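You operate a simulated robot arm through the tools that you are given. There is no shell and no other tool. Be economical: measure what you need, move in short steps, check, and stop when the job is done.

You run a simulated robot arm. Do the job below in one go: nothing can be reset, and whatever is moved stays where it is left.

## Task
Label the full bottle from the green rack on the label jig.
Fine: put it back; roller arm swung out, pull knob back. Where these are worked on the way, their far stop is far enough and under half their travel is too little: roller arm.

The check looks at the end state, three seconds after you hand in, the way a careful person would. Anything else that was tipped, shoved, dropped, spilled or broken makes it a failure.

## Robot
A 7-joint arm with a two-finger parallel gripper, fixed in place. Base frame: the origin is at the foot of the arm, x ahead of it, y to its left, z up; the work surface is at about z = 790. Units: mm, rad, N and s.
With the tool pointing down near the work surface it reaches from about 220 to 680 mm from the base axis. Its first joint turns from -1.152 to 1.152 rad. Payload 2.4 kg.
The TCP is the grasp point between the finger pads, 30 mm short of the fingertips. In the tool frame z runs along the fingers and y along their closing line. The gripper opens to 94 mm. The fingers are 28 mm wide and 10 mm thick; the gripper's body (50 by 96 mm) begins 55 mm behind the TCP.
Orientation is that of the tool frame in the base frame, as a unit quaternion [w, x, y, z]. With the fingers straight down and closing along the base's y, the tool's x points along the base's -x, its y along +y and its z along -z.

## Interface
- The arm moves only by the tool arm_command. Its arguments are lists of equal length, an entry for each row: "travel": the shift along the base's x, y, z in m, a list of three; "rotation": the turn, a rotation vector about the base's x, y, z in rad, a list of three; "fingers": the closure in counts, from 0 (fully open) to 255 (shut). In form: {"travel": [[x, y, z], ...], "rotation": [[wx, wy, wz], ...], "fingers": [fingers, ...]}. A call has 1 to 8 rows; each row shifts and turns the commanded pose from where the row before left it. A row lasts 0.2 s, in which the tool goes at most 50 mm and 0.15 rad; a call with a longer step from one row to the next is refused whole, and so is a gripper value outside its range. A pose out of reach is approached as far as the arm can. The call stops where the force on the tool passes 40 N (or 10 N more than at its start, if that is more) or the arm is blocked; 0.2 s more then pass. Each finger travels about 153 mm/s and halts on what it meets, pressing with about 28 N; the grip force reading is that of the motor and also rises with nothing between the fingers. The clock runs only during rows and for 0.2 s after the last one: add rows that do not move to give the fingers time. The reply holds the time, the measured pose of the TCP, the force on the tool along the base axes, the opening and the grip force, in the units named above and with some noise, with the torque about the TCP (base axes, N m) and any sound that the robot's microphone picked up, and new pictures: "pictures" is both (left out), scene, wrist or none.
- Cameras (640 x 400 px; columns grow to the right, rows downward): "scene" is fixed at [46.8, 482.7, 1437]; the picture's right is [-0.64, -0.77, 0.00], its down [-0.48, 0.40, -0.78] and it looks along [0.60, -0.50, -0.63] (base axes); focal length 239 px, centre (320, 200). "wrist" rides on the gripper at [76, 14, -102] in the tool frame; the picture's right is [-0.18, 0.98, 0.00], its down [-0.75, -0.14, -0.64] and it looks along [-0.63, -0.12, 0.77] (tool axes); focal length 243 px, centre (320, 200). There is no depth. A picture from a camera that has moved, and an enlarged one, comes with that camera's place and axes in the base frame and with its lens.
- close_up(camera, box): a new picture of the part [left, top, right, bottom] of that camera's present view, enlarged. It takes no simulated time.
- finish_job(): hands the job in; it is judged then, once.

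Go step by step. Nothing tells you positions but the pictures and the camera data: compare them with the known pose of the tool, close in by small moves and look again before you grip or let go. The budget is 120 turns and 200 pictures, counting those below and the enlarged ones. Unless the task says otherwise, let go and move clear before handing in, and close with one line.

The tools are called after ">>>" as a command line: name --argument value ..., lists and objects as JSON in quotes. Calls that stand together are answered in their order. arm_command: Moves the arm, as the interface text tells. Its arguments: {"type":"object","properties":{"travel":{"type":"array","items":{"type":"array","items":{"type":"number"}}},"rotation":{"type":"array","items":{"type":"array","items":{"type":"number"}}},"fingers":{"type":"array","items":{"type":"number"}},"pictures":{"type":"string","enum":["both","scene","wrist","none"]}},"required":["travel","rotation","fingers"]} The other tools are called the same way: close_up (camera, box) takes an enlarged picture of a part of a camera's view; finish_job () hands the job in.

At the start:

```text
time_s: 0.0
eef_pos: [399.7, -88.8, 1177.0]
tool_rot: [-0.001, 0.0, 1.0, 0.001]
contact_force: [-0.4, -0.7, 0.2]
moment: [-0.01, 0.03, 0.01]
gripper_width: 94.0
gripper_force: 0.0
```

scene: 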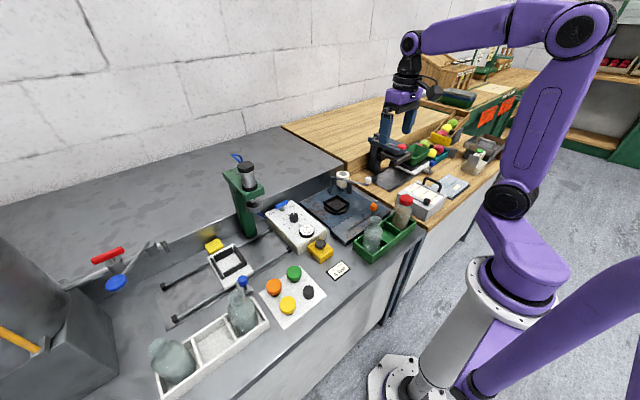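
wrist: 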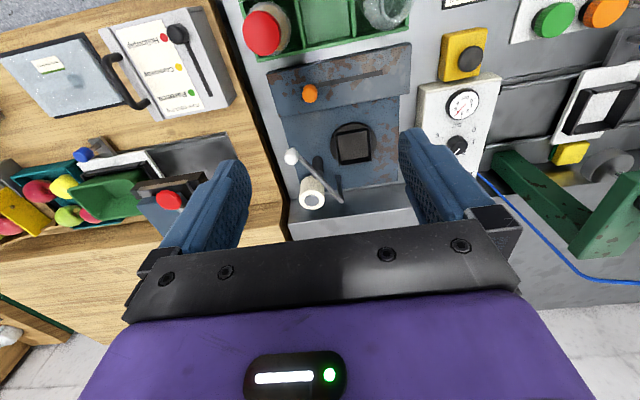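

The green rack with a capped (red) bottle and another bottle is near the front edge, with the label jig (blue plate, arm, crank, orange knob) behind it. I'll take enlarged looks first.

>>> close_up --camera "scene" --box '[260, 160, 440, 272]'

>>> close_up --camera "wrist" --box '[220, 0, 540, 200]'

>>> close_up --camera "scene" --box '[140, 150, 340, 275]'

```text
3.56 times, centred on (350, 216) of scene
camera zoom: at [46.8, 482.7, 1437.0], right [-0.64, -0.77, 0.0], down [-0.48, 0.4, -0.78], along [0.6, -0.5, -0.63], focal length 848 px, centre (213, 143)
```

zoom: 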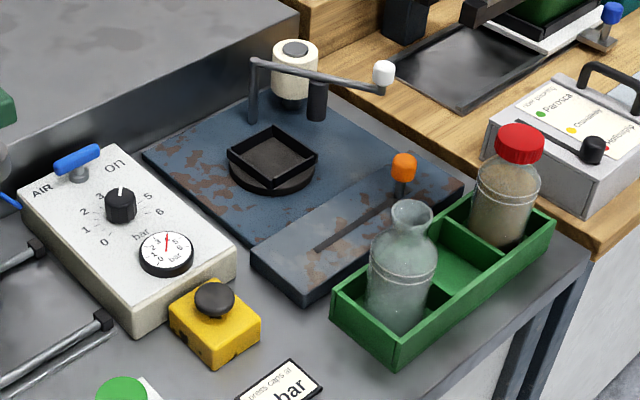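

```text
2.00 times, centred on (380, 100) of wrist
camera zoom: at [323.7, -75.1, 1278.8], right [0.18, 0.98, 0.0], down [0.75, -0.14, 0.64], along [0.63, -0.12, -0.77], focal length 485 px, centre (200, 400)
```

zoom: 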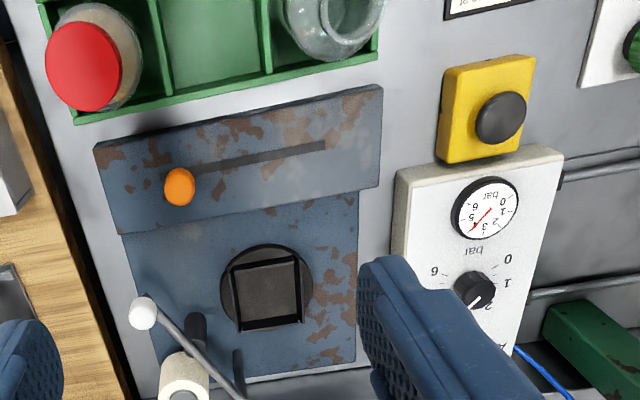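

```text
3.20 times, centred on (240, 212) of scene
camera zoom: at [46.8, 482.7, 1437.0], right [-0.64, -0.77, 0.0], down [-0.48, 0.4, -0.78], along [0.6, -0.5, -0.63], focal length 764 px, centre (576, 160)
```

zoom: 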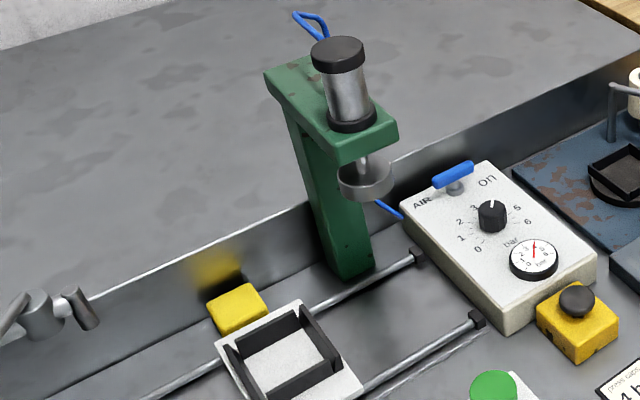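

I take the red-capped bottle at about (344,-150, top z≈930), the jig pocket at (572,-50), the orange pull knob at (444,-114,850), and the roller arm's white ball at (528,-166,900). I'll move over the bottle and look.

>>> arm_command --travel '[[-0.014, -0.015, -0.03], [-0.014, -0.015, -0.03], [-0.014, -0.015, -0.03], [-0.014, -0.015, -0.03], [0, 0, 0]]' --rotation '[[0, 0, 0], [0, 0, 0], [0, 0, 0], [0, 0, 0], [0, 0, 0]]' --fingers '[0, 0, 0, 0, 0]'

>>> close_up --camera "scene" --box '[330, 170, 440, 270]'

```text
time_s: 1.2
eef_pos: [345.0, -148.9, 1056.2]
tool_rot: [0.001, 0.0, 1.0, 0.0]
contact_force: [1.1, 0.1, -0.1]
moment: [-0.02, 0.0, 0.02]
gripper_width: 94.2
gripper_force: 0.1
camera wrist: at [269.5, -135.3, 1158.7], right [0.18, 0.98, 0.0], down [0.75, -0.14, 0.64], along [0.63, -0.12, -0.77], focal length 243 px, centre (320, 200)
```

scene: 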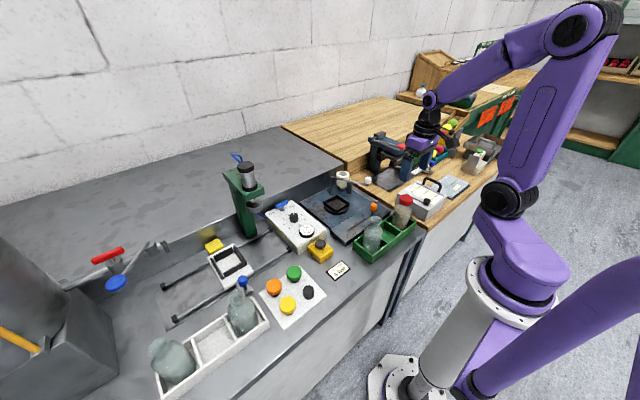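
wrist: 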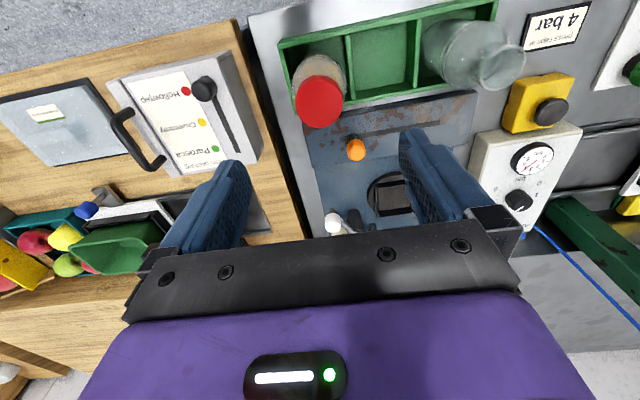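

```text
4.00 times, centred on (385, 220) of scene
camera zoom: at [46.8, 482.7, 1437.0], right [-0.64, -0.77, 0.0], down [-0.48, 0.4, -0.78], along [0.6, -0.5, -0.63], focal length 954 px, centre (60, 120)
```

zoom: 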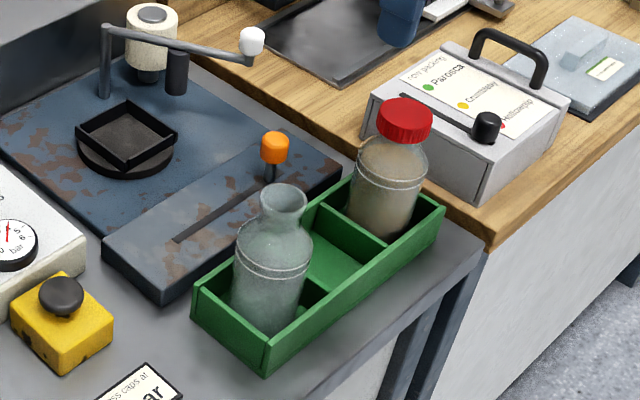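

The full bottle is the red-capped one, right under the tool. I'll descend part-way and check.

>>> arm_command --travel '[[0, -0.001, -0.035], [0, 0, -0.035], [0, 0, 0]]' --rotation '[[0, 0, 0], [0, 0, 0], [0, 0, 0]]' --fingers '[0, 0, 0]'

>>> close_up --camera "scene" --box '[360, 140, 460, 240]'

```text
time_s: 2.0
eef_pos: [346.1, -149.5, 985.9]
tool_rot: [0.0, -0.001, 1.0, -0.001]
contact_force: [0.0, 0.1, 0.2]
moment: [0.03, -0.05, 0.0]
gripper_width: 93.8
gripper_force: 0.1
camera wrist: at [269.3, -136.8, 1089.0], right [0.18, 0.98, 0.0], down [0.75, -0.14, 0.64], along [0.63, -0.12, -0.77], focal length 243 px, centre (320, 200)
```

scene: 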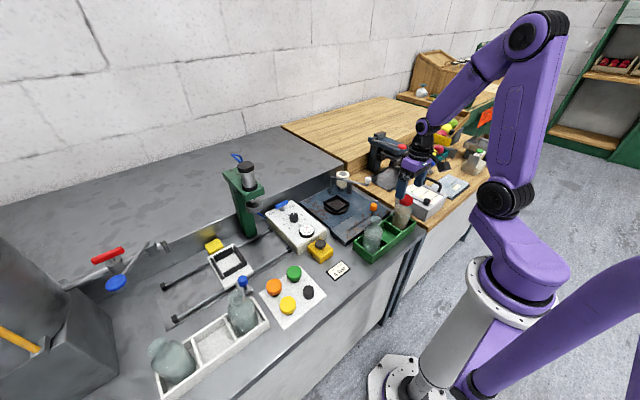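
wrist: 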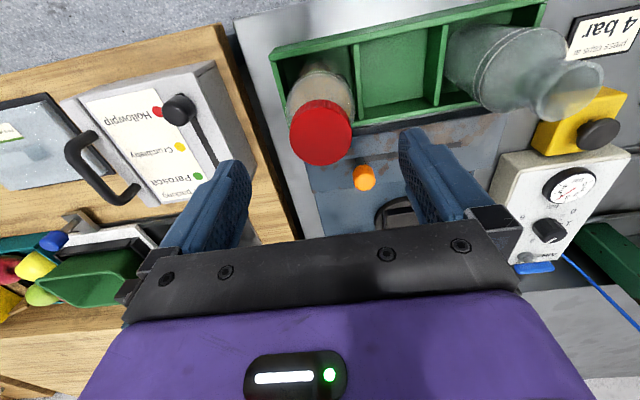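

```text
4.00 times, centred on (410, 190) of scene
camera zoom: at [46.8, 482.7, 1437.0], right [-0.64, -0.77, 0.0], down [-0.48, 0.4, -0.78], along [0.6, -0.5, -0.63], focal length 954 px, centre (-40, 240)
```

zoom: 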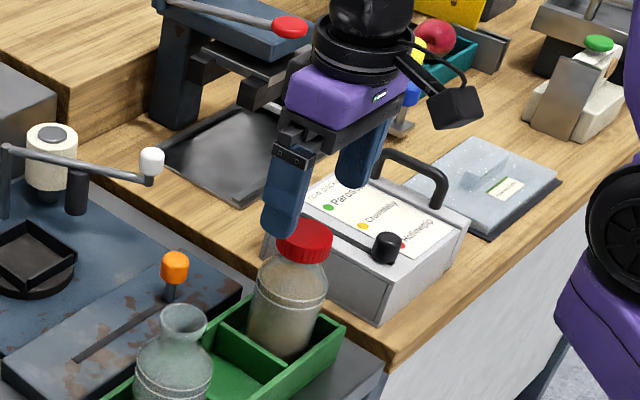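

Cap seems slightly nearer the base than the tool; checking enlarged.

>>> close_up --camera "wrist" --box '[240, 50, 400, 200]'

```text
2.67 times, centred on (320, 125) of wrist
camera zoom: at [269.3, -136.8, 1089.0], right [0.18, 0.98, 0.0], down [0.75, -0.14, 0.64], along [0.63, -0.12, -0.77], focal length 647 px, centre (320, 400)
```

zoom: 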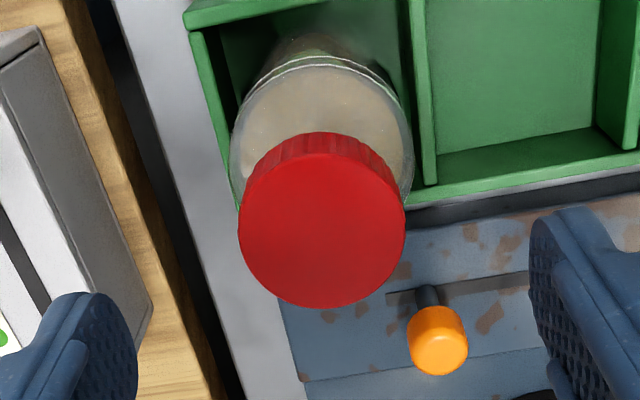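

Cap is centred well enough (Ø≈45 mm, top ≈ 928). I'll go down and grip the cap.

>>> arm_command --travel '[[-0.002, 0, -0.03], [0, 0, -0.029], [0, 0, 0], [0, 0, 0], [0, 0, 0], [0, 0, 0]]' --rotation '[[0, 0, 0], [0, 0, 0], [0, 0, 0], [0, 0, 0], [0, 0, 0], [0, 0, 0]]' --fingers '[0, 0, 80, 140, 180, 200]'

>>> close_up --camera "scene" --box '[360, 140, 460, 240]'

```text
time_s: 3.4
eef_pos: [342.2, -150.5, 927.2]
tool_rot: [0.0, 0.0, 1.0, -0.001]
contact_force: [0.4, 0.4, -3.9]
moment: [0.04, -0.01, -0.01]
gripper_width: 42.7
gripper_force: 27.8
camera wrist: at [265.2, -136.7, 1030.2], right [0.18, 0.98, 0.0], down [0.75, -0.14, 0.64], along [0.63, -0.12, -0.77], focal length 243 px, centre (320, 200)
```

scene: 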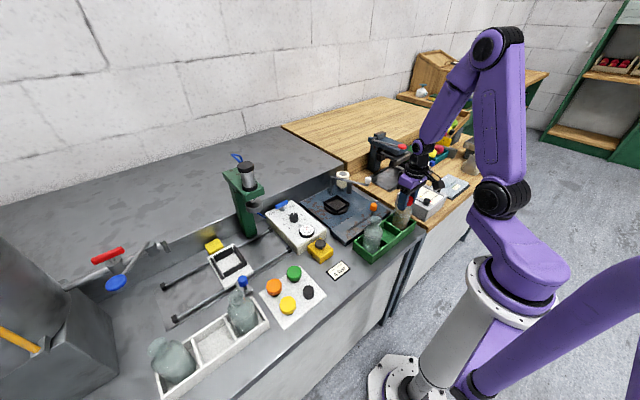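
wrist: 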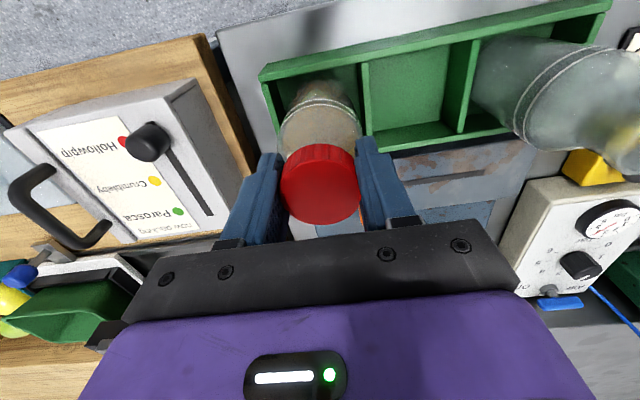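

```text
4.00 times, centred on (410, 190) of scene
camera zoom: at [46.8, 482.7, 1437.0], right [-0.64, -0.77, 0.0], down [-0.48, 0.4, -0.78], along [0.6, -0.5, -0.63], focal length 954 px, centre (-40, 240)
```

zoom: 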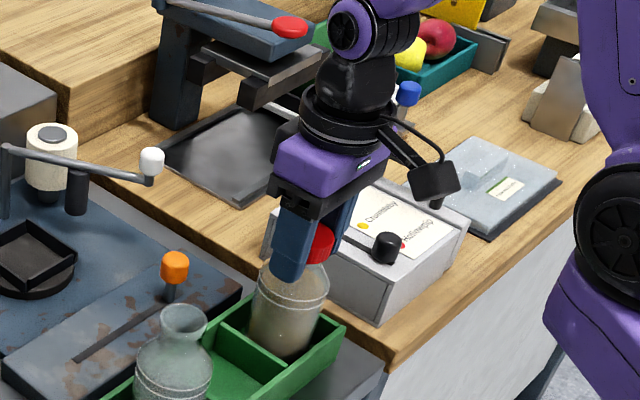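

Gripped. I'll lift it straight up 135 mm and check that it follows.

>>> arm_command --travel '[[0, 0, 0.025], [0, 0, 0.035], [0, 0, 0.04], [0, 0, 0.035], [0, 0, 0]]' --rotation '[[0, 0, 0], [0, 0, 0], [0, 0, 0], [0, 0, 0], [0, 0, 0]]' --fingers '[205, 205, 205, 205, 205]'

>>> close_up --camera "scene" --box '[320, 120, 460, 260]'

```text
time_s: 4.6
eef_pos: [341.5, -150.6, 1061.3]
tool_rot: [0.0, 0.0, 1.0, 0.0]
contact_force: [0.2, 0.3, -4.2]
moment: [-0.02, -0.02, -0.03]
gripper_width: 42.9
gripper_force: 27.9
camera wrist: at [266.1, -135.6, 1164.8], right [0.18, 0.98, 0.0], down [0.75, -0.14, 0.64], along [0.63, -0.12, -0.77], focal length 243 px, centre (320, 200)
```

scene: 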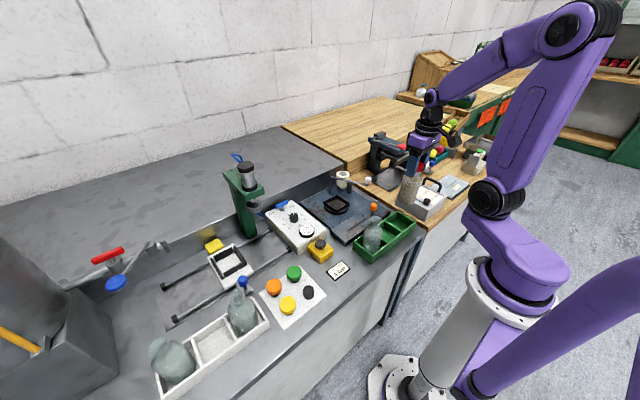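
wrist: 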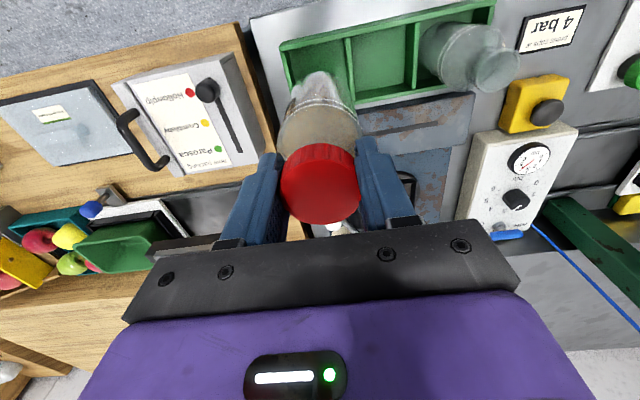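

```text
2.86 times, centred on (390, 190) of scene
camera zoom: at [46.8, 482.7, 1437.0], right [-0.64, -0.77, 0.0], down [-0.48, 0.4, -0.78], along [0.6, -0.5, -0.63], focal length 682 px, centre (120, 229)
```

zoom: 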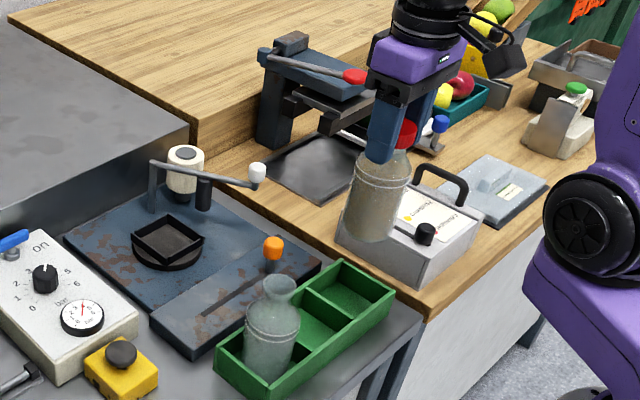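

The bottle hangs straight. I'll carry it over the jig pocket at about (572,-50), staying high.

>>> arm_command --travel '[[0.02, 0.02, 0], [0.04, 0.03, 0], [0.04, 0.02, 0], [0.04, 0.012, 0], [0.04, 0.009, 0], [0.03, 0.009, 0], [0.018, 0, 0], [0, 0, 0]]' --rotation '[[0, 0, 0], [0, 0, 0], [0, 0, 0], [0, 0, 0], [0, 0, 0], [0, 0, 0], [0, 0, 0], [0, 0, 0]]' --fingers '[205, 205, 205, 205, 205, 205, 205, 205]'

>>> close_up --camera "scene" --box '[280, 120, 420, 260]'

>>> close_up --camera "wrist" --box '[200, 0, 440, 200]'

```text
time_s: 6.4
eef_pos: [569.7, -51.6, 1062.5]
tool_rot: [-0.001, 0.001, 1.0, 0.001]
contact_force: [0.3, 1.5, -4.4]
moment: [-0.02, 0.02, -0.02]
gripper_width: 42.7
gripper_force: 27.9
camera wrist: at [494.1, -37.4, 1164.9], right [0.18, 0.98, 0.0], down [0.75, -0.14, 0.64], along [0.63, -0.12, -0.77], focal length 243 px, centre (320, 200)
```

scene: 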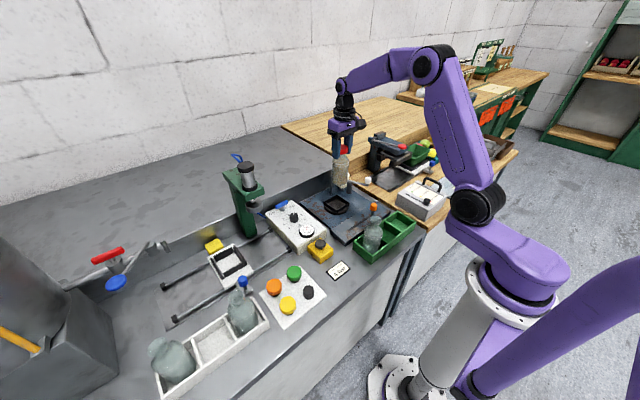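
wrist: 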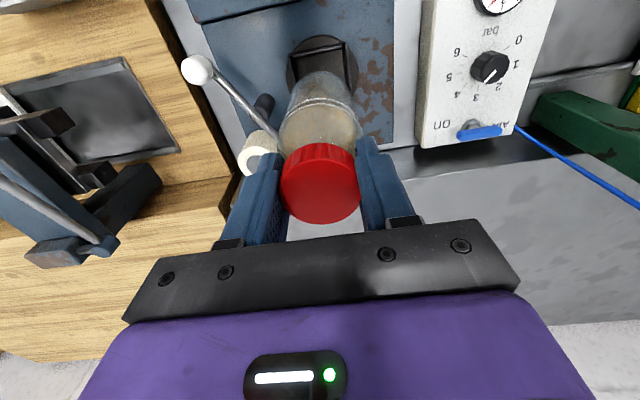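

```text
2.86 times, centred on (350, 190) of scene
camera zoom: at [46.8, 482.7, 1437.0], right [-0.64, -0.77, 0.0], down [-0.48, 0.4, -0.78], along [0.6, -0.5, -0.63], focal length 682 px, centre (234, 229)
```

zoom: 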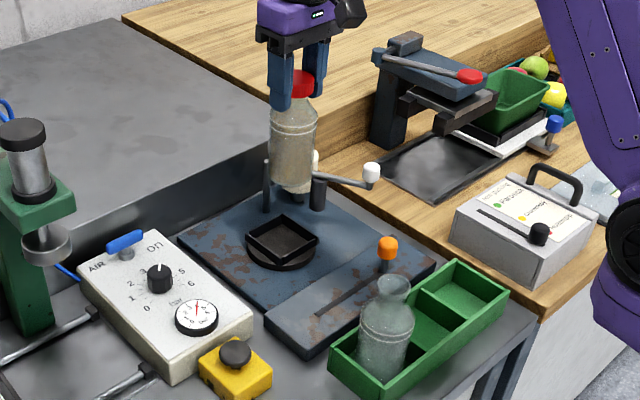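

```text
2.00 times, centred on (320, 100) of wrist
camera zoom: at [494.1, -37.4, 1164.9], right [0.18, 0.98, 0.0], down [0.75, -0.14, 0.64], along [0.63, -0.12, -0.77], focal length 485 px, centre (320, 400)
```

zoom: 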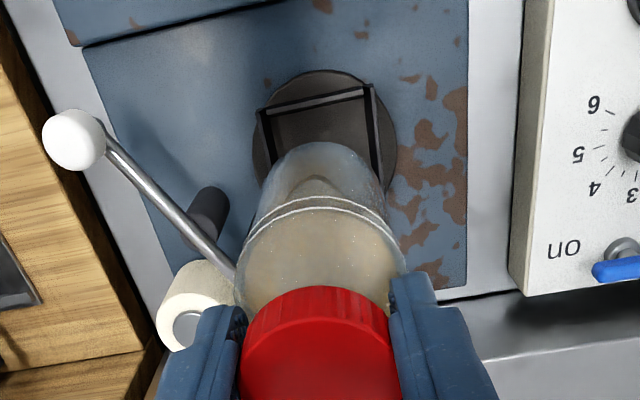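

The bottle hangs over the jig; pocket centre works out to ≈(576,-49). I'll descend to just above the pocket rim and check alignment.

>>> arm_command --travel '[[0.005, 0.002, -0.025], [0, 0, -0.03], [0, 0, -0.03], [0, 0, 0], [0, 0, 0]]' --rotation '[[0, 0, 0], [0, 0, 0], [0, 0, 0], [0, 0, 0], [0, 0, 0]]' --fingers '[205, 205, 205, 205, 205]' --pictures "none"

>>> close_up --camera "scene" --box '[300, 150, 380, 230]'

>>> close_up --camera "wrist" --box '[200, 0, 440, 200]'

```text
time_s: 7.6
eef_pos: [575.1, -49.1, 977.2]
tool_rot: [0.0, 0.0, 1.0, -0.001]
contact_force: [-0.2, -0.5, -3.8]
moment: [-0.01, 0.01, 0.01]
gripper_width: 42.7
gripper_force: 27.5
```

```text
5.00 times, centred on (340, 190) of scene
camera zoom: at [46.8, 482.7, 1437.0], right [-0.64, -0.77, 0.0], down [-0.48, 0.4, -0.78], along [0.6, -0.5, -0.63], focal length 1193 px, centre (220, 250)
```

zoom: 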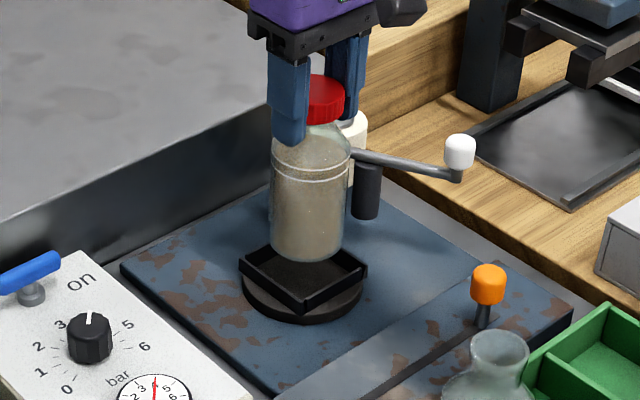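

```text
2.00 times, centred on (320, 100) of wrist
camera zoom: at [499.5, -35.6, 1080.7], right [0.18, 0.98, 0.0], down [0.75, -0.14, 0.64], along [0.63, -0.12, -0.77], focal length 485 px, centre (320, 400)
```

zoom: 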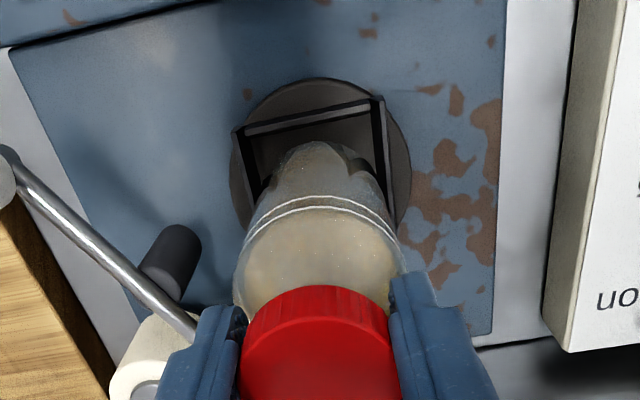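

Alignment with the pocket looks good to within 1–2 mm. Lowering gently.

>>> arm_command --travel '[[0.001, 0, -0.015], [0, 0, -0.01], [0, 0, 0]]' --rotation '[[0, 0, 0], [0, 0, 0], [0, 0, 0]]' --fingers '[205, 205, 205]' --pictures "none"

>>> close_up --camera "scene" --box '[300, 150, 380, 230]'

>>> close_up --camera "wrist" --box '[200, 0, 440, 200]'

```text
time_s: 8.4
eef_pos: [576.4, -47.7, 952.1]
tool_rot: [0.0, -0.001, 1.0, 0.0]
contact_force: [-0.3, -0.7, -3.7]
moment: [0.01, 0.03, 0.01]
gripper_width: 42.9
gripper_force: 27.7
```

```text
5.00 times, centred on (340, 190) of scene
camera zoom: at [46.8, 482.7, 1437.0], right [-0.64, -0.77, 0.0], down [-0.48, 0.4, -0.78], along [0.6, -0.5, -0.63], focal length 1193 px, centre (220, 250)
```

zoom: 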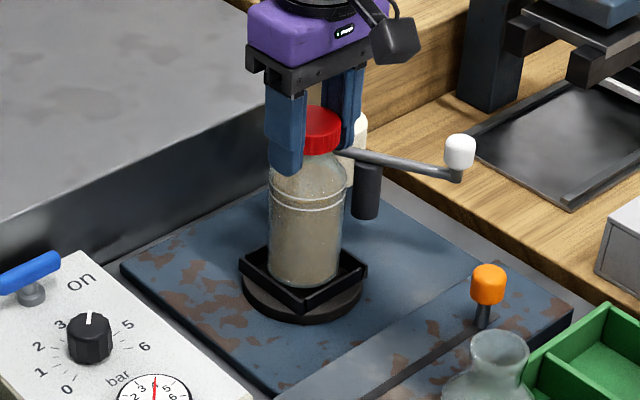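

```text
2.00 times, centred on (320, 100) of wrist
camera zoom: at [500.2, -34.7, 1053.9], right [0.18, 0.98, 0.0], down [0.75, -0.14, 0.64], along [0.63, -0.12, -0.77], focal length 485 px, centre (320, 400)
```

zoom: 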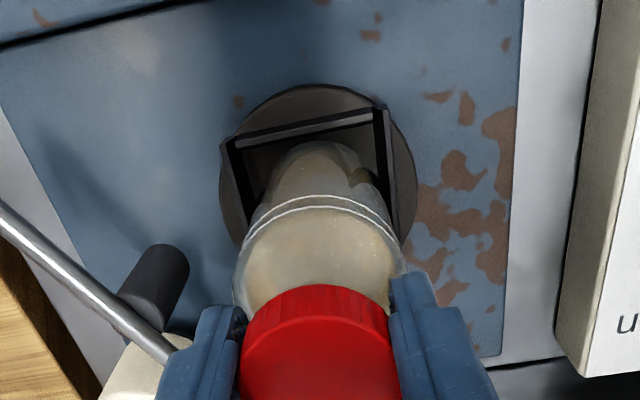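

>>> arm_command --travel '[[0, -0.001, -0.004], [0, 0, -0.004], [0, 0, 0]]' --rotation '[[0, 0, 0], [0, 0, 0], [0, 0, 0]]' --fingers '[205, 205, 205]' --pictures "none"

```text
time_s: 9.2
eef_pos: [575.6, -49.3, 944.3]
tool_rot: [0.0, -0.001, 1.0, -0.001]
contact_force: [0.3, 0.0, -2.8]
moment: [-0.01, 0.03, 0.06]
gripper_width: 42.8
gripper_force: 27.7
```

No clear contact yet; I keep lowering in small steps.

>>> arm_command --travel '[[0, 0, -0.003], [0, 0, -0.002], [0, 0, 0]]' --rotation '[[0, 0, 0], [0, 0, 0], [0, 0, 0]]' --fingers '[205, 205, 205]' --pictures "none"

>>> close_up --camera "scene" --box '[300, 150, 380, 230]'

```text
time_s: 10.0
eef_pos: [577.5, -49.2, 940.7]
tool_rot: [0.004, 0.0, 1.0, -0.001]
contact_force: [-1.1, -1.3, 30.5]
moment: [0.0, -0.07, -0.03]
gripper_width: 42.2
gripper_force: 28.1
```

```text
5.00 times, centred on (340, 190) of scene
camera zoom: at [46.2, 482.8, 1437.0], right [-0.64, -0.77, 0.0], down [-0.48, 0.4, -0.78], along [0.6, -0.5, -0.63], focal length 1193 px, centre (220, 250)
```

zoom: 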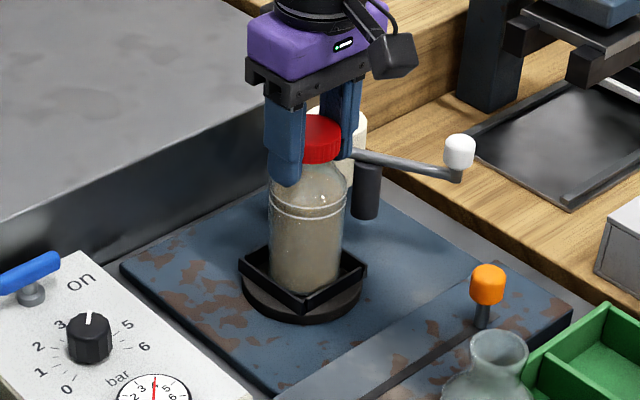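

It has bottomed out in the pocket. Easing up 2 mm and letting go, then rising clear.

>>> arm_command --travel '[[0, 0, 0.0025], [0, 0, 0], [0, 0, 0], [0, 0, 0]]' --rotation '[[0, 0, 0], [0, 0, 0], [0, 0, 0], [0, 0, 0]]' --fingers '[200, 120, 90, 90]' --pictures "none"

>>> arm_command --travel '[[0, 0, 0.02], [0, 0, 0.04], [0, 0, 0.04], [0, 0, 0]]' --rotation '[[0, 0, 0], [0, 0, 0], [0, 0, 0], [0, 0, 0]]' --fingers '[90, 90, 90, 90]'

>>> close_up --camera "scene" --box '[300, 150, 400, 250]'

```text
time_s: 11.0
eef_pos: [576.2, -48.8, 940.4]
tool_rot: [0.0, 0.0, 1.0, 0.0]
contact_force: [0.2, 0.7, -0.6]
moment: [0.02, 0.03, 0.03]
gripper_width: 60.8
gripper_force: 0.0
```

```text
time_s: 12.0
eef_pos: [575.5, -49.6, 1044.1]
tool_rot: [0.0, -0.001, 1.0, 0.0]
contact_force: [0.3, 0.9, -0.6]
moment: [0.02, 0.02, -0.01]
gripper_width: 60.8
gripper_force: 0.0
camera wrist: at [499.7, -35.5, 1146.0], right [0.18, 0.98, 0.0], down [0.75, -0.14, 0.64], along [0.63, -0.12, -0.77], focal length 243 px, centre (320, 200)
```

scene: 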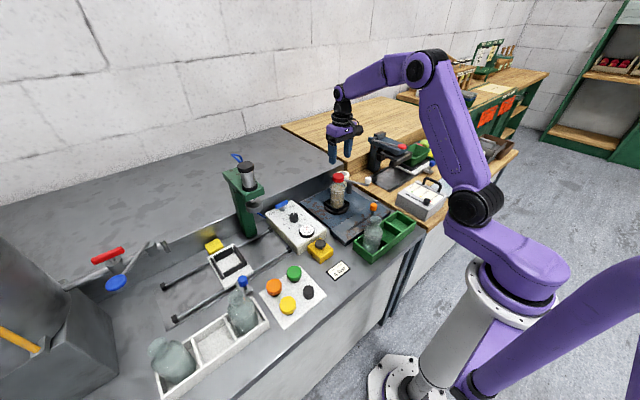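
wrist: 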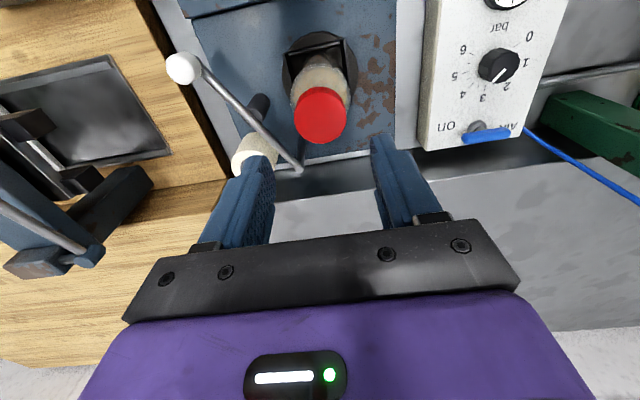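

```text
4.00 times, centred on (350, 200) of scene
camera zoom: at [46.8, 482.7, 1437.0], right [-0.64, -0.77, 0.0], down [-0.48, 0.4, -0.78], along [0.6, -0.5, -0.63], focal length 954 px, centre (200, 200)
```

zoom: 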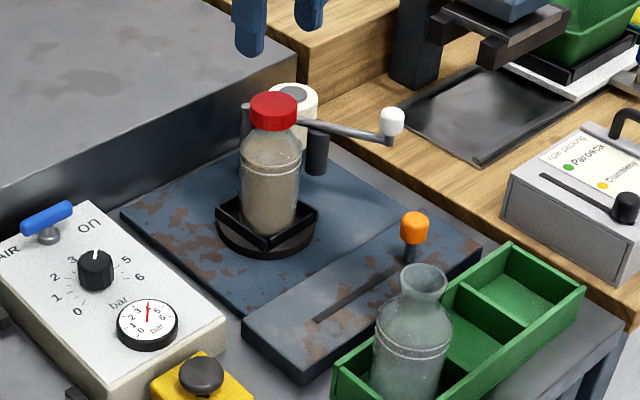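

The bottle stands in the pocket. Now I measure the roller arm.

>>> close_up --camera "wrist" --box '[150, 20, 350, 200]'

```text
2.22 times, centred on (250, 110) of wrist
camera zoom: at [499.7, -35.5, 1146.0], right [0.18, 0.98, 0.0], down [0.75, -0.14, 0.64], along [0.63, -0.12, -0.77], focal length 539 px, centre (476, 400)
```

zoom: 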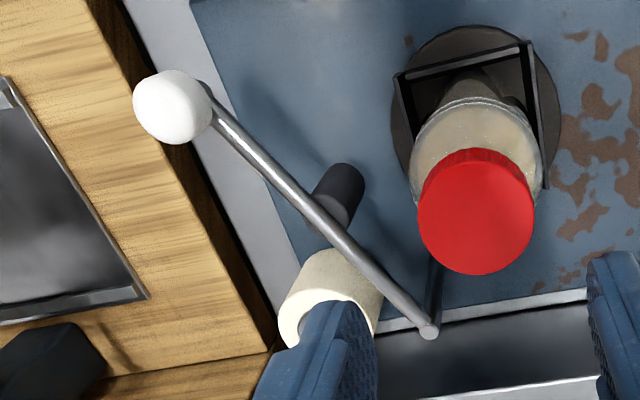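

Pivot ≈(653,-89,892), arm knob ≈(526,-164,905), swing toward the bottle is about 30° (to knob ≈(506,-89)). I'll move above the arm knob.

>>> arm_command --travel '[[-0.012, -0.028, 0], [-0.013, -0.029, 0], [-0.012, -0.028, 0], [-0.012, -0.029, -0.022], [0, 0, -0.022], [0, 0, 0]]' --rotation '[[0, 0, 0], [0, 0, 0], [0, 0, 0], [0, 0, 0], [0, 0, 0], [0, 0, 0]]' --fingers '[90, 90, 90, 90, 90, 90]'

>>> close_up --camera "scene" --box '[320, 130, 400, 210]'

```text
time_s: 13.4
eef_pos: [528.0, -164.5, 999.4]
tool_rot: [0.0, -0.001, 1.0, 0.0]
contact_force: [0.4, -0.7, -0.4]
moment: [-0.01, 0.01, -0.03]
gripper_width: 60.7
gripper_force: 0.1
camera wrist: at [451.5, -150.6, 1101.2], right [0.18, 0.98, 0.0], down [0.75, -0.14, 0.64], along [0.63, -0.12, -0.77], focal length 243 px, centre (320, 200)
```

scene: 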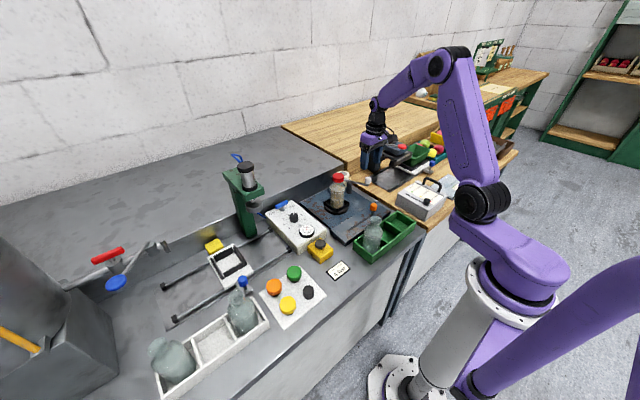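
wrist: 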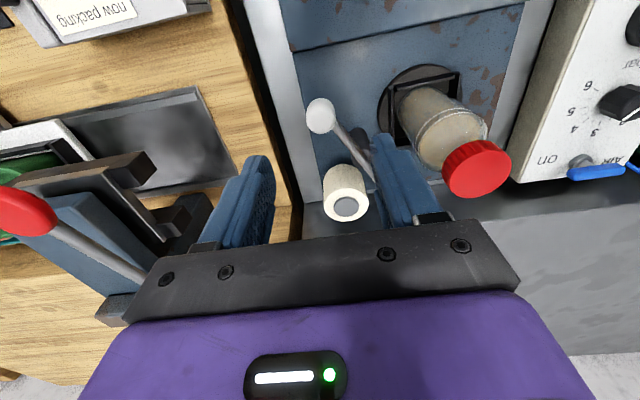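

```text
5.00 times, centred on (360, 170) of scene
camera zoom: at [46.8, 482.7, 1437.0], right [-0.64, -0.77, 0.0], down [-0.48, 0.4, -0.78], along [0.6, -0.5, -0.63], focal length 1193 px, centre (120, 350)
```

zoom: 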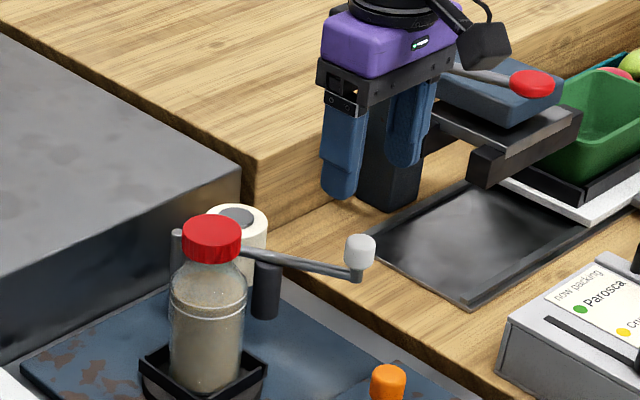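

Knob is centred between the fingers. Descend around it and close.

>>> arm_command --travel '[[-0.001, 0, -0.036], [0, 0, -0.04], [0, 0, 0], [0, 0, 0], [0, 0, 0]]' --rotation '[[0, 0, 0], [0, 0, 0], [0, 0, 0], [0, 0, 0], [0, 0, 0]]' --fingers '[90, 90, 140, 180, 200]'

>>> close_up --camera "scene" --box '[320, 130, 400, 210]'

```text
time_s: 14.6
eef_pos: [526.5, -163.2, 922.7]
tool_rot: [0.001, 0.0, 1.0, 0.0]
contact_force: [0.3, 3.5, -2.4]
moment: [0.09, -0.04, 0.01]
gripper_width: 22.9
gripper_force: 44.8
camera wrist: at [450.7, -149.7, 1025.0], right [0.18, 0.98, 0.0], down [0.75, -0.14, 0.64], along [0.63, -0.12, -0.77], focal length 243 px, centre (320, 200)
```

scene: 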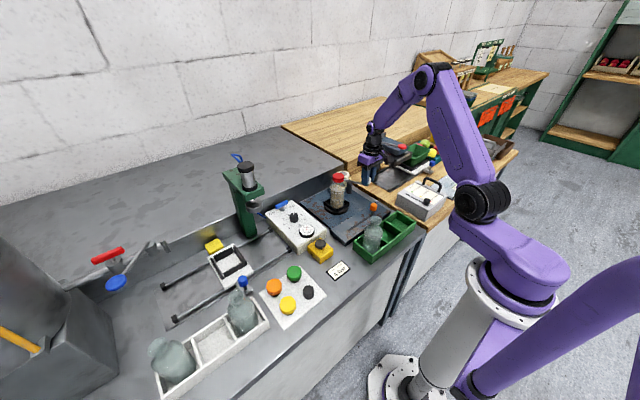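
wrist: 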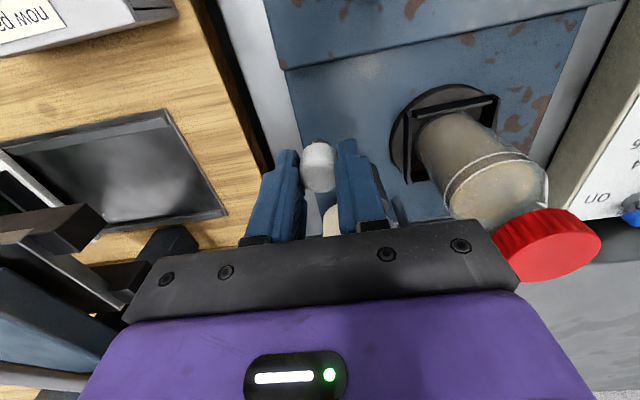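

```text
5.00 times, centred on (360, 170) of scene
camera zoom: at [46.8, 482.8, 1437.0], right [-0.64, -0.77, 0.0], down [-0.48, 0.4, -0.78], along [0.6, -0.5, -0.63], focal length 1193 px, centre (120, 350)
```

zoom: 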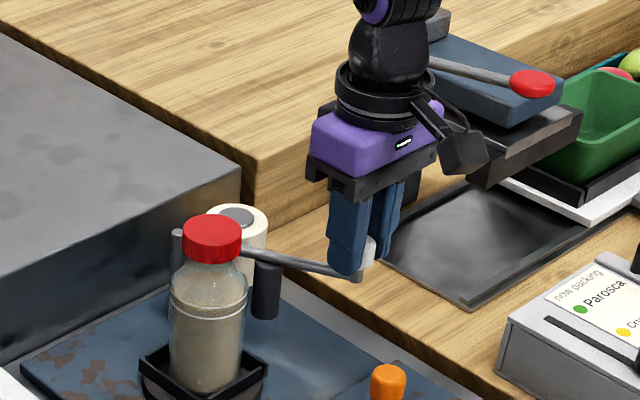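

Gripped. I'll swing the arm along its arc in small steps, turning the tool with it.

>>> arm_command --travel '[[-0.0067, 0.0127, 0], [-0.0058, 0.0142, 0], [0, 0, 0]]' --rotation '[[0, 0, -0.098], [0, 0, -0.105], [0, 0, 0]]' --fingers '[200, 200, 200]' --pictures "none"

>>> close_up --camera "scene" --box '[310, 140, 390, 220]'

>>> close_up --camera "wrist" --box '[200, 0, 600, 280]'

```text
time_s: 15.4
eef_pos: [515.2, -134.7, 923.9]
tool_rot: [0.002, 0.102, 0.995, 0.001]
contact_force: [7.2, 1.2, -5.9]
moment: [0.03, -0.22, 0.04]
gripper_width: 22.5
gripper_force: 45.1
```

```text
5.00 times, centred on (350, 180) of scene
camera zoom: at [47.1, 482.8, 1437.0], right [-0.64, -0.77, 0.0], down [-0.48, 0.4, -0.78], along [0.6, -0.5, -0.63], focal length 1193 px, centre (170, 300)
```

zoom: 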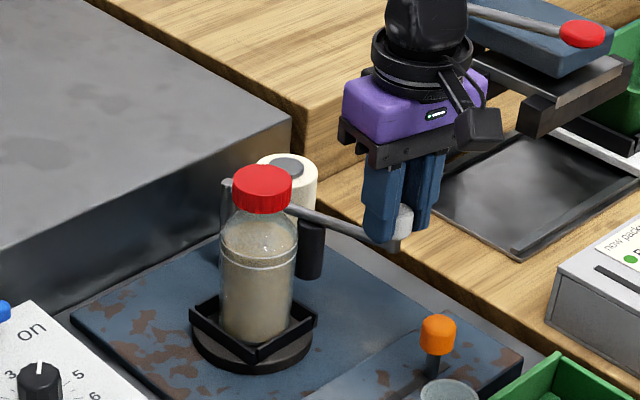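

```text
1.43 times, centred on (400, 140) of wrist
camera zoom: at [443.1, -106.7, 1024.8], right [0.38, 0.93, 0.0], down [0.71, -0.29, 0.64], along [0.6, -0.24, -0.76], focal length 347 px, centre (206, 286)
```

zoom: 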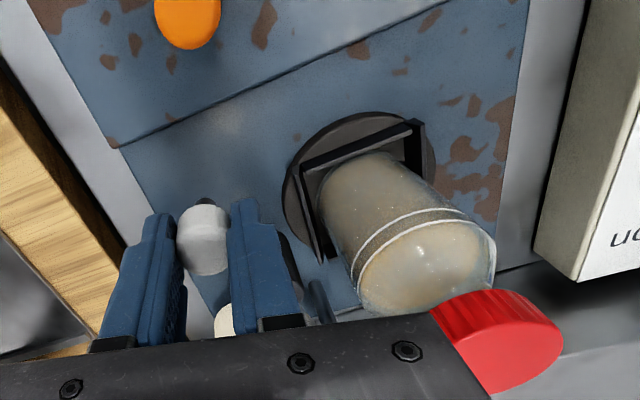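

>>> arm_command --travel '[[-0.0025, 0.0145, 0], [0, 0, 0]]' --rotation '[[0, 0, -0.105], [0, 0, 0]]' --fingers '[200, 200]' --pictures "none"

>>> close_up --camera "scene" --box '[310, 140, 390, 220]'

```text
time_s: 16.0
eef_pos: [512.6, -122.6, 922.0]
tool_rot: [0.001, 0.154, 0.988, 0.0]
contact_force: [-3.3, 0.7, 25.8]
moment: [0.15, 0.77, 0.15]
gripper_width: 22.9
gripper_force: 44.8
```

```text
5.00 times, centred on (350, 180) of scene
camera zoom: at [46.3, 482.9, 1437.0], right [-0.64, -0.77, 0.0], down [-0.48, 0.4, -0.78], along [0.6, -0.5, -0.63], focal length 1193 px, centre (170, 300)
```

zoom: 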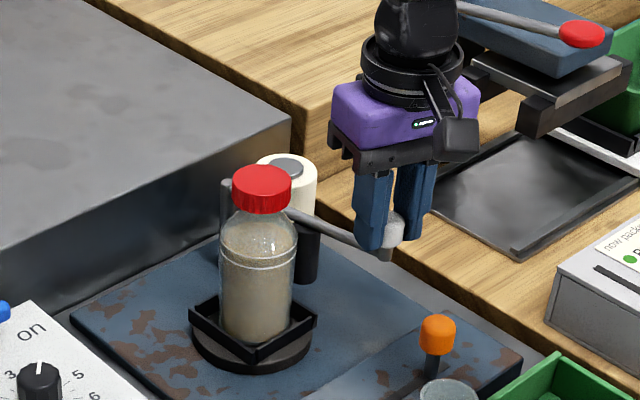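

An upward force of 26 N appeared, probably fingertips rubbing the bar; I'll raise 2 mm and recheck.

>>> arm_command --travel '[[0, 0, 0.002], [0, 0, 0]]' --rotation '[[0, 0, 0], [0, 0, 0]]' --fingers '[200, 200]'

>>> close_up --camera "wrist" --box '[200, 60, 500, 260]'

```text
time_s: 16.6
eef_pos: [512.1, -121.0, 921.9]
tool_rot: [-0.001, 0.154, 0.988, 0.001]
contact_force: [5.3, -0.5, -14.3]
moment: [-0.15, -0.84, -0.16]
gripper_width: 22.9
gripper_force: 45.0
camera wrist: at [443.5, -85.6, 1025.2], right [0.47, 0.88, 0.0], down [0.68, -0.36, 0.64], along [0.56, -0.3, -0.77], focal length 243 px, centre (320, 200)
```

scene: 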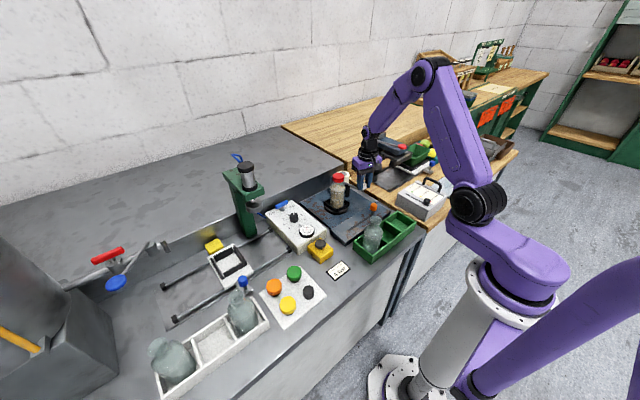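
wrist: 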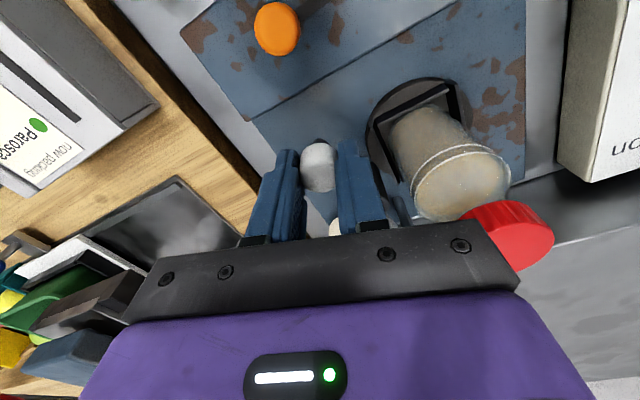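

```text
2.00 times, centred on (350, 160) of wrist
camera zoom: at [443.5, -85.6, 1025.2], right [0.47, 0.88, 0.0], down [0.68, -0.36, 0.64], along [0.56, -0.3, -0.77], focal length 485 px, centre (260, 280)
```

zoom: 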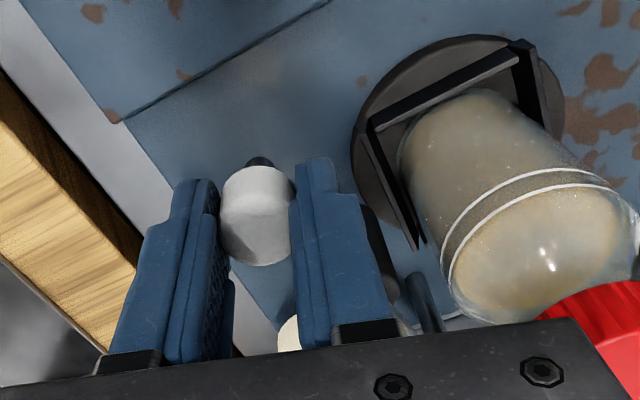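

The knob is just held stiffly in height; I'll split the difference and continue the swing.

>>> arm_command --travel '[[-0.0015, 0.009, -0.0012], [-0.001, 0.007, 0], [0, 0, 0]]' --rotation '[[0, 0, -0.06], [0, 0, -0.045], [0, 0, 0]]' --fingers '[200, 200, 200]' --pictures "none"

>>> close_up --camera "scene" --box '[310, 150, 380, 220]'

>>> close_up --camera "wrist" --box '[260, 60, 560, 260]'

```text
time_s: 17.4
eef_pos: [509.5, -103.9, 921.6]
tool_rot: [0.002, 0.205, 0.979, 0.0]
contact_force: [10.2, 2.3, -7.0]
moment: [0.31, 0.4, 0.14]
gripper_width: 22.9
gripper_force: 45.2
```

```text
5.71 times, centred on (345, 185) of scene
camera zoom: at [47.2, 482.8, 1437.0], right [-0.64, -0.77, 0.0], down [-0.48, 0.4, -0.78], along [0.6, -0.5, -0.63], focal length 1364 px, centre (177, 286)
```

zoom: 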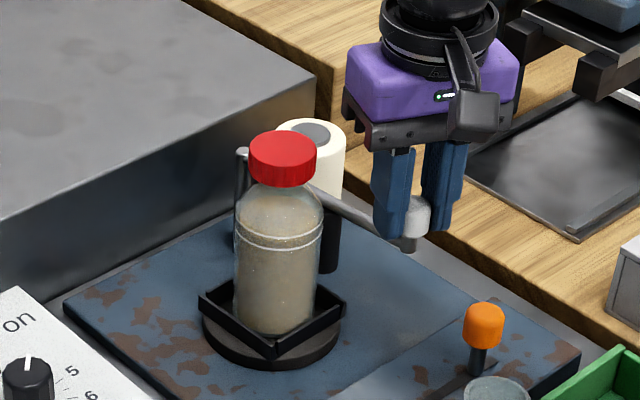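

```text
2.00 times, centred on (410, 160) of wrist
camera zoom: at [444.8, -62.0, 1025.1], right [0.56, 0.83, 0.0], down [0.63, -0.43, 0.64], along [0.53, -0.36, -0.77], focal length 485 px, centre (140, 280)
```

zoom: 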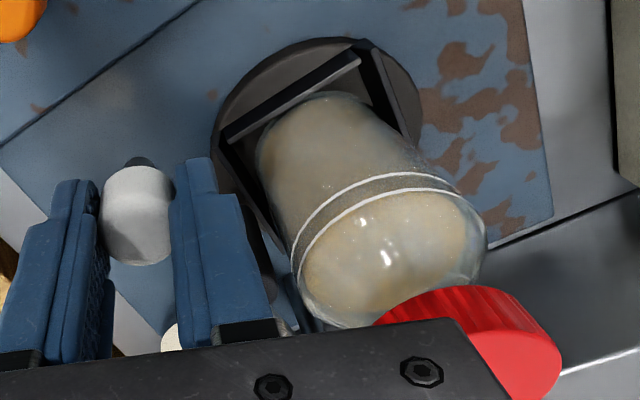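

>>> arm_command --travel '[[0.0005, 0.004, 0], [0.0, 0.004, 0], [0, 0, 0]]' --rotation '[[0, 0, -0.028], [0, 0, -0.028], [0, 0, 0]]' --fingers '[200, 200, 200]' --pictures "none"

>>> close_up --camera "scene" --box '[310, 150, 380, 220]'

```text
time_s: 18.2
eef_pos: [508.7, -98.2, 922.6]
tool_rot: [0.0, 0.232, 0.973, 0.0]
contact_force: [2.1, 1.3, -4.0]
moment: [0.02, -0.06, 0.1]
gripper_width: 22.8
gripper_force: 45.2
```

```text
5.71 times, centred on (345, 185) of scene
camera zoom: at [46.9, 482.8, 1437.0], right [-0.64, -0.77, 0.0], down [-0.48, 0.4, -0.78], along [0.6, -0.5, -0.63], focal length 1364 px, centre (177, 286)
```

zoom: 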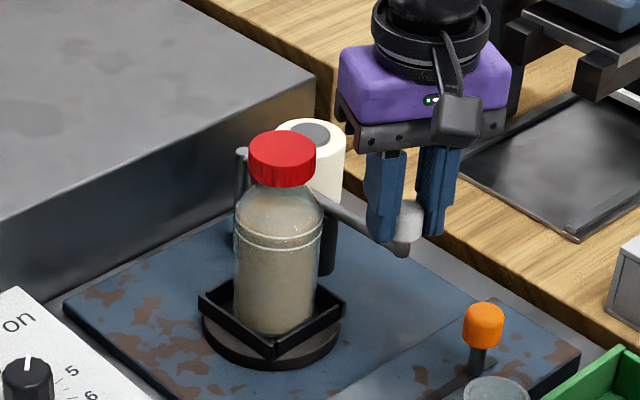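

Still free. Continue.

>>> arm_command --travel '[[0, 0.004, 0], [0.0, 0.004, 0], [0, 0, 0]]' --rotation '[[0, 0, -0.028], [0, 0, -0.028], [0, 0, 0]]' --fingers '[200, 200, 200]' --pictures "none"

>>> close_up --camera "scene" --box '[310, 150, 380, 220]'

>>> close_up --camera "wrist" --box '[260, 60, 560, 260]'

```text
time_s: 19.0
eef_pos: [507.7, -89.4, 922.8]
tool_rot: [0.0, 0.26, 0.966, 0.0]
contact_force: [3.1, -1.6, -3.6]
moment: [0.24, 0.48, -0.04]
gripper_width: 22.8
gripper_force: 44.6
```

```text
5.71 times, centred on (345, 185) of scene
camera zoom: at [46.9, 482.7, 1437.0], right [-0.64, -0.77, 0.0], down [-0.48, 0.4, -0.78], along [0.6, -0.5, -0.63], focal length 1364 px, centre (177, 286)
```

zoom: 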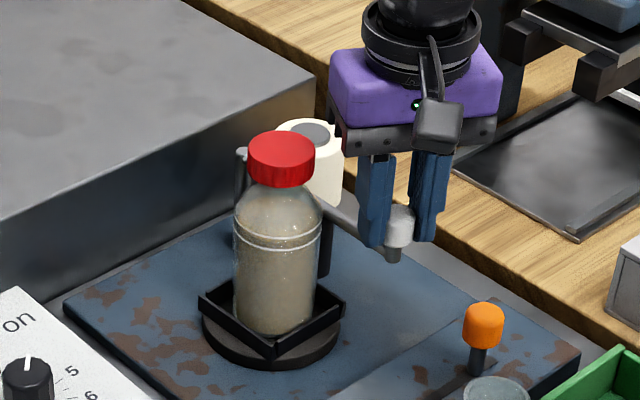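

```text
2.00 times, centred on (410, 160) of wrist
camera zoom: at [449.9, -39.5, 1025.3], right [0.65, 0.76, 0.0], down [0.58, -0.5, 0.64], along [0.49, -0.42, -0.77], focal length 485 px, centre (140, 280)
```

zoom: 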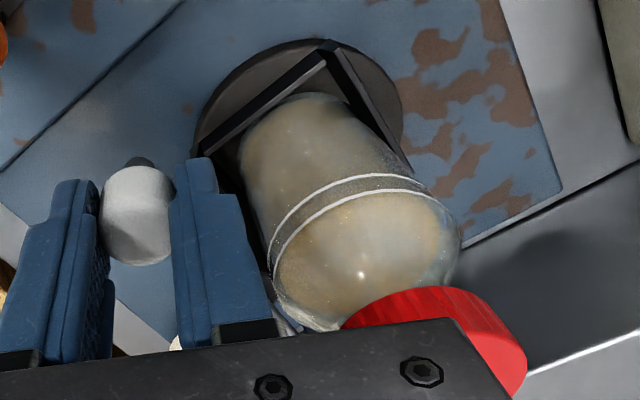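

The roller is about at the bottle. Smaller steps now, watching the force.

>>> arm_command --travel '[[0, 0.002, 0], [0.0, 0.002, 0], [0, 0, 0]]' --rotation '[[0, 0, -0.014], [0, 0, -0.014], [0, 0, 0]]' --fingers '[200, 200, 200]' --pictures "none"

>>> close_up --camera "scene" --box '[310, 150, 380, 220]'

```text
time_s: 19.8
eef_pos: [509.6, -86.3, 922.9]
tool_rot: [0.0, 0.274, 0.962, 0.001]
contact_force: [-2.1, -3.6, 2.7]
moment: [-0.01, 0.4, 0.2]
gripper_width: 23.0
gripper_force: 45.6
```

```text
5.71 times, centred on (345, 185) of scene
camera zoom: at [46.7, 482.6, 1437.0], right [-0.64, -0.77, 0.0], down [-0.48, 0.4, -0.78], along [0.6, -0.5, -0.63], focal length 1364 px, centre (177, 286)
```

zoom: 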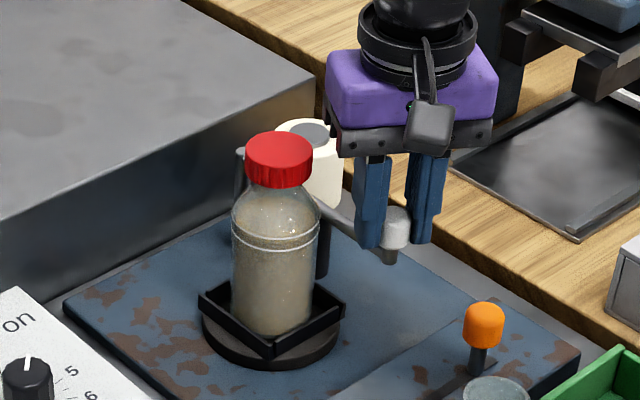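

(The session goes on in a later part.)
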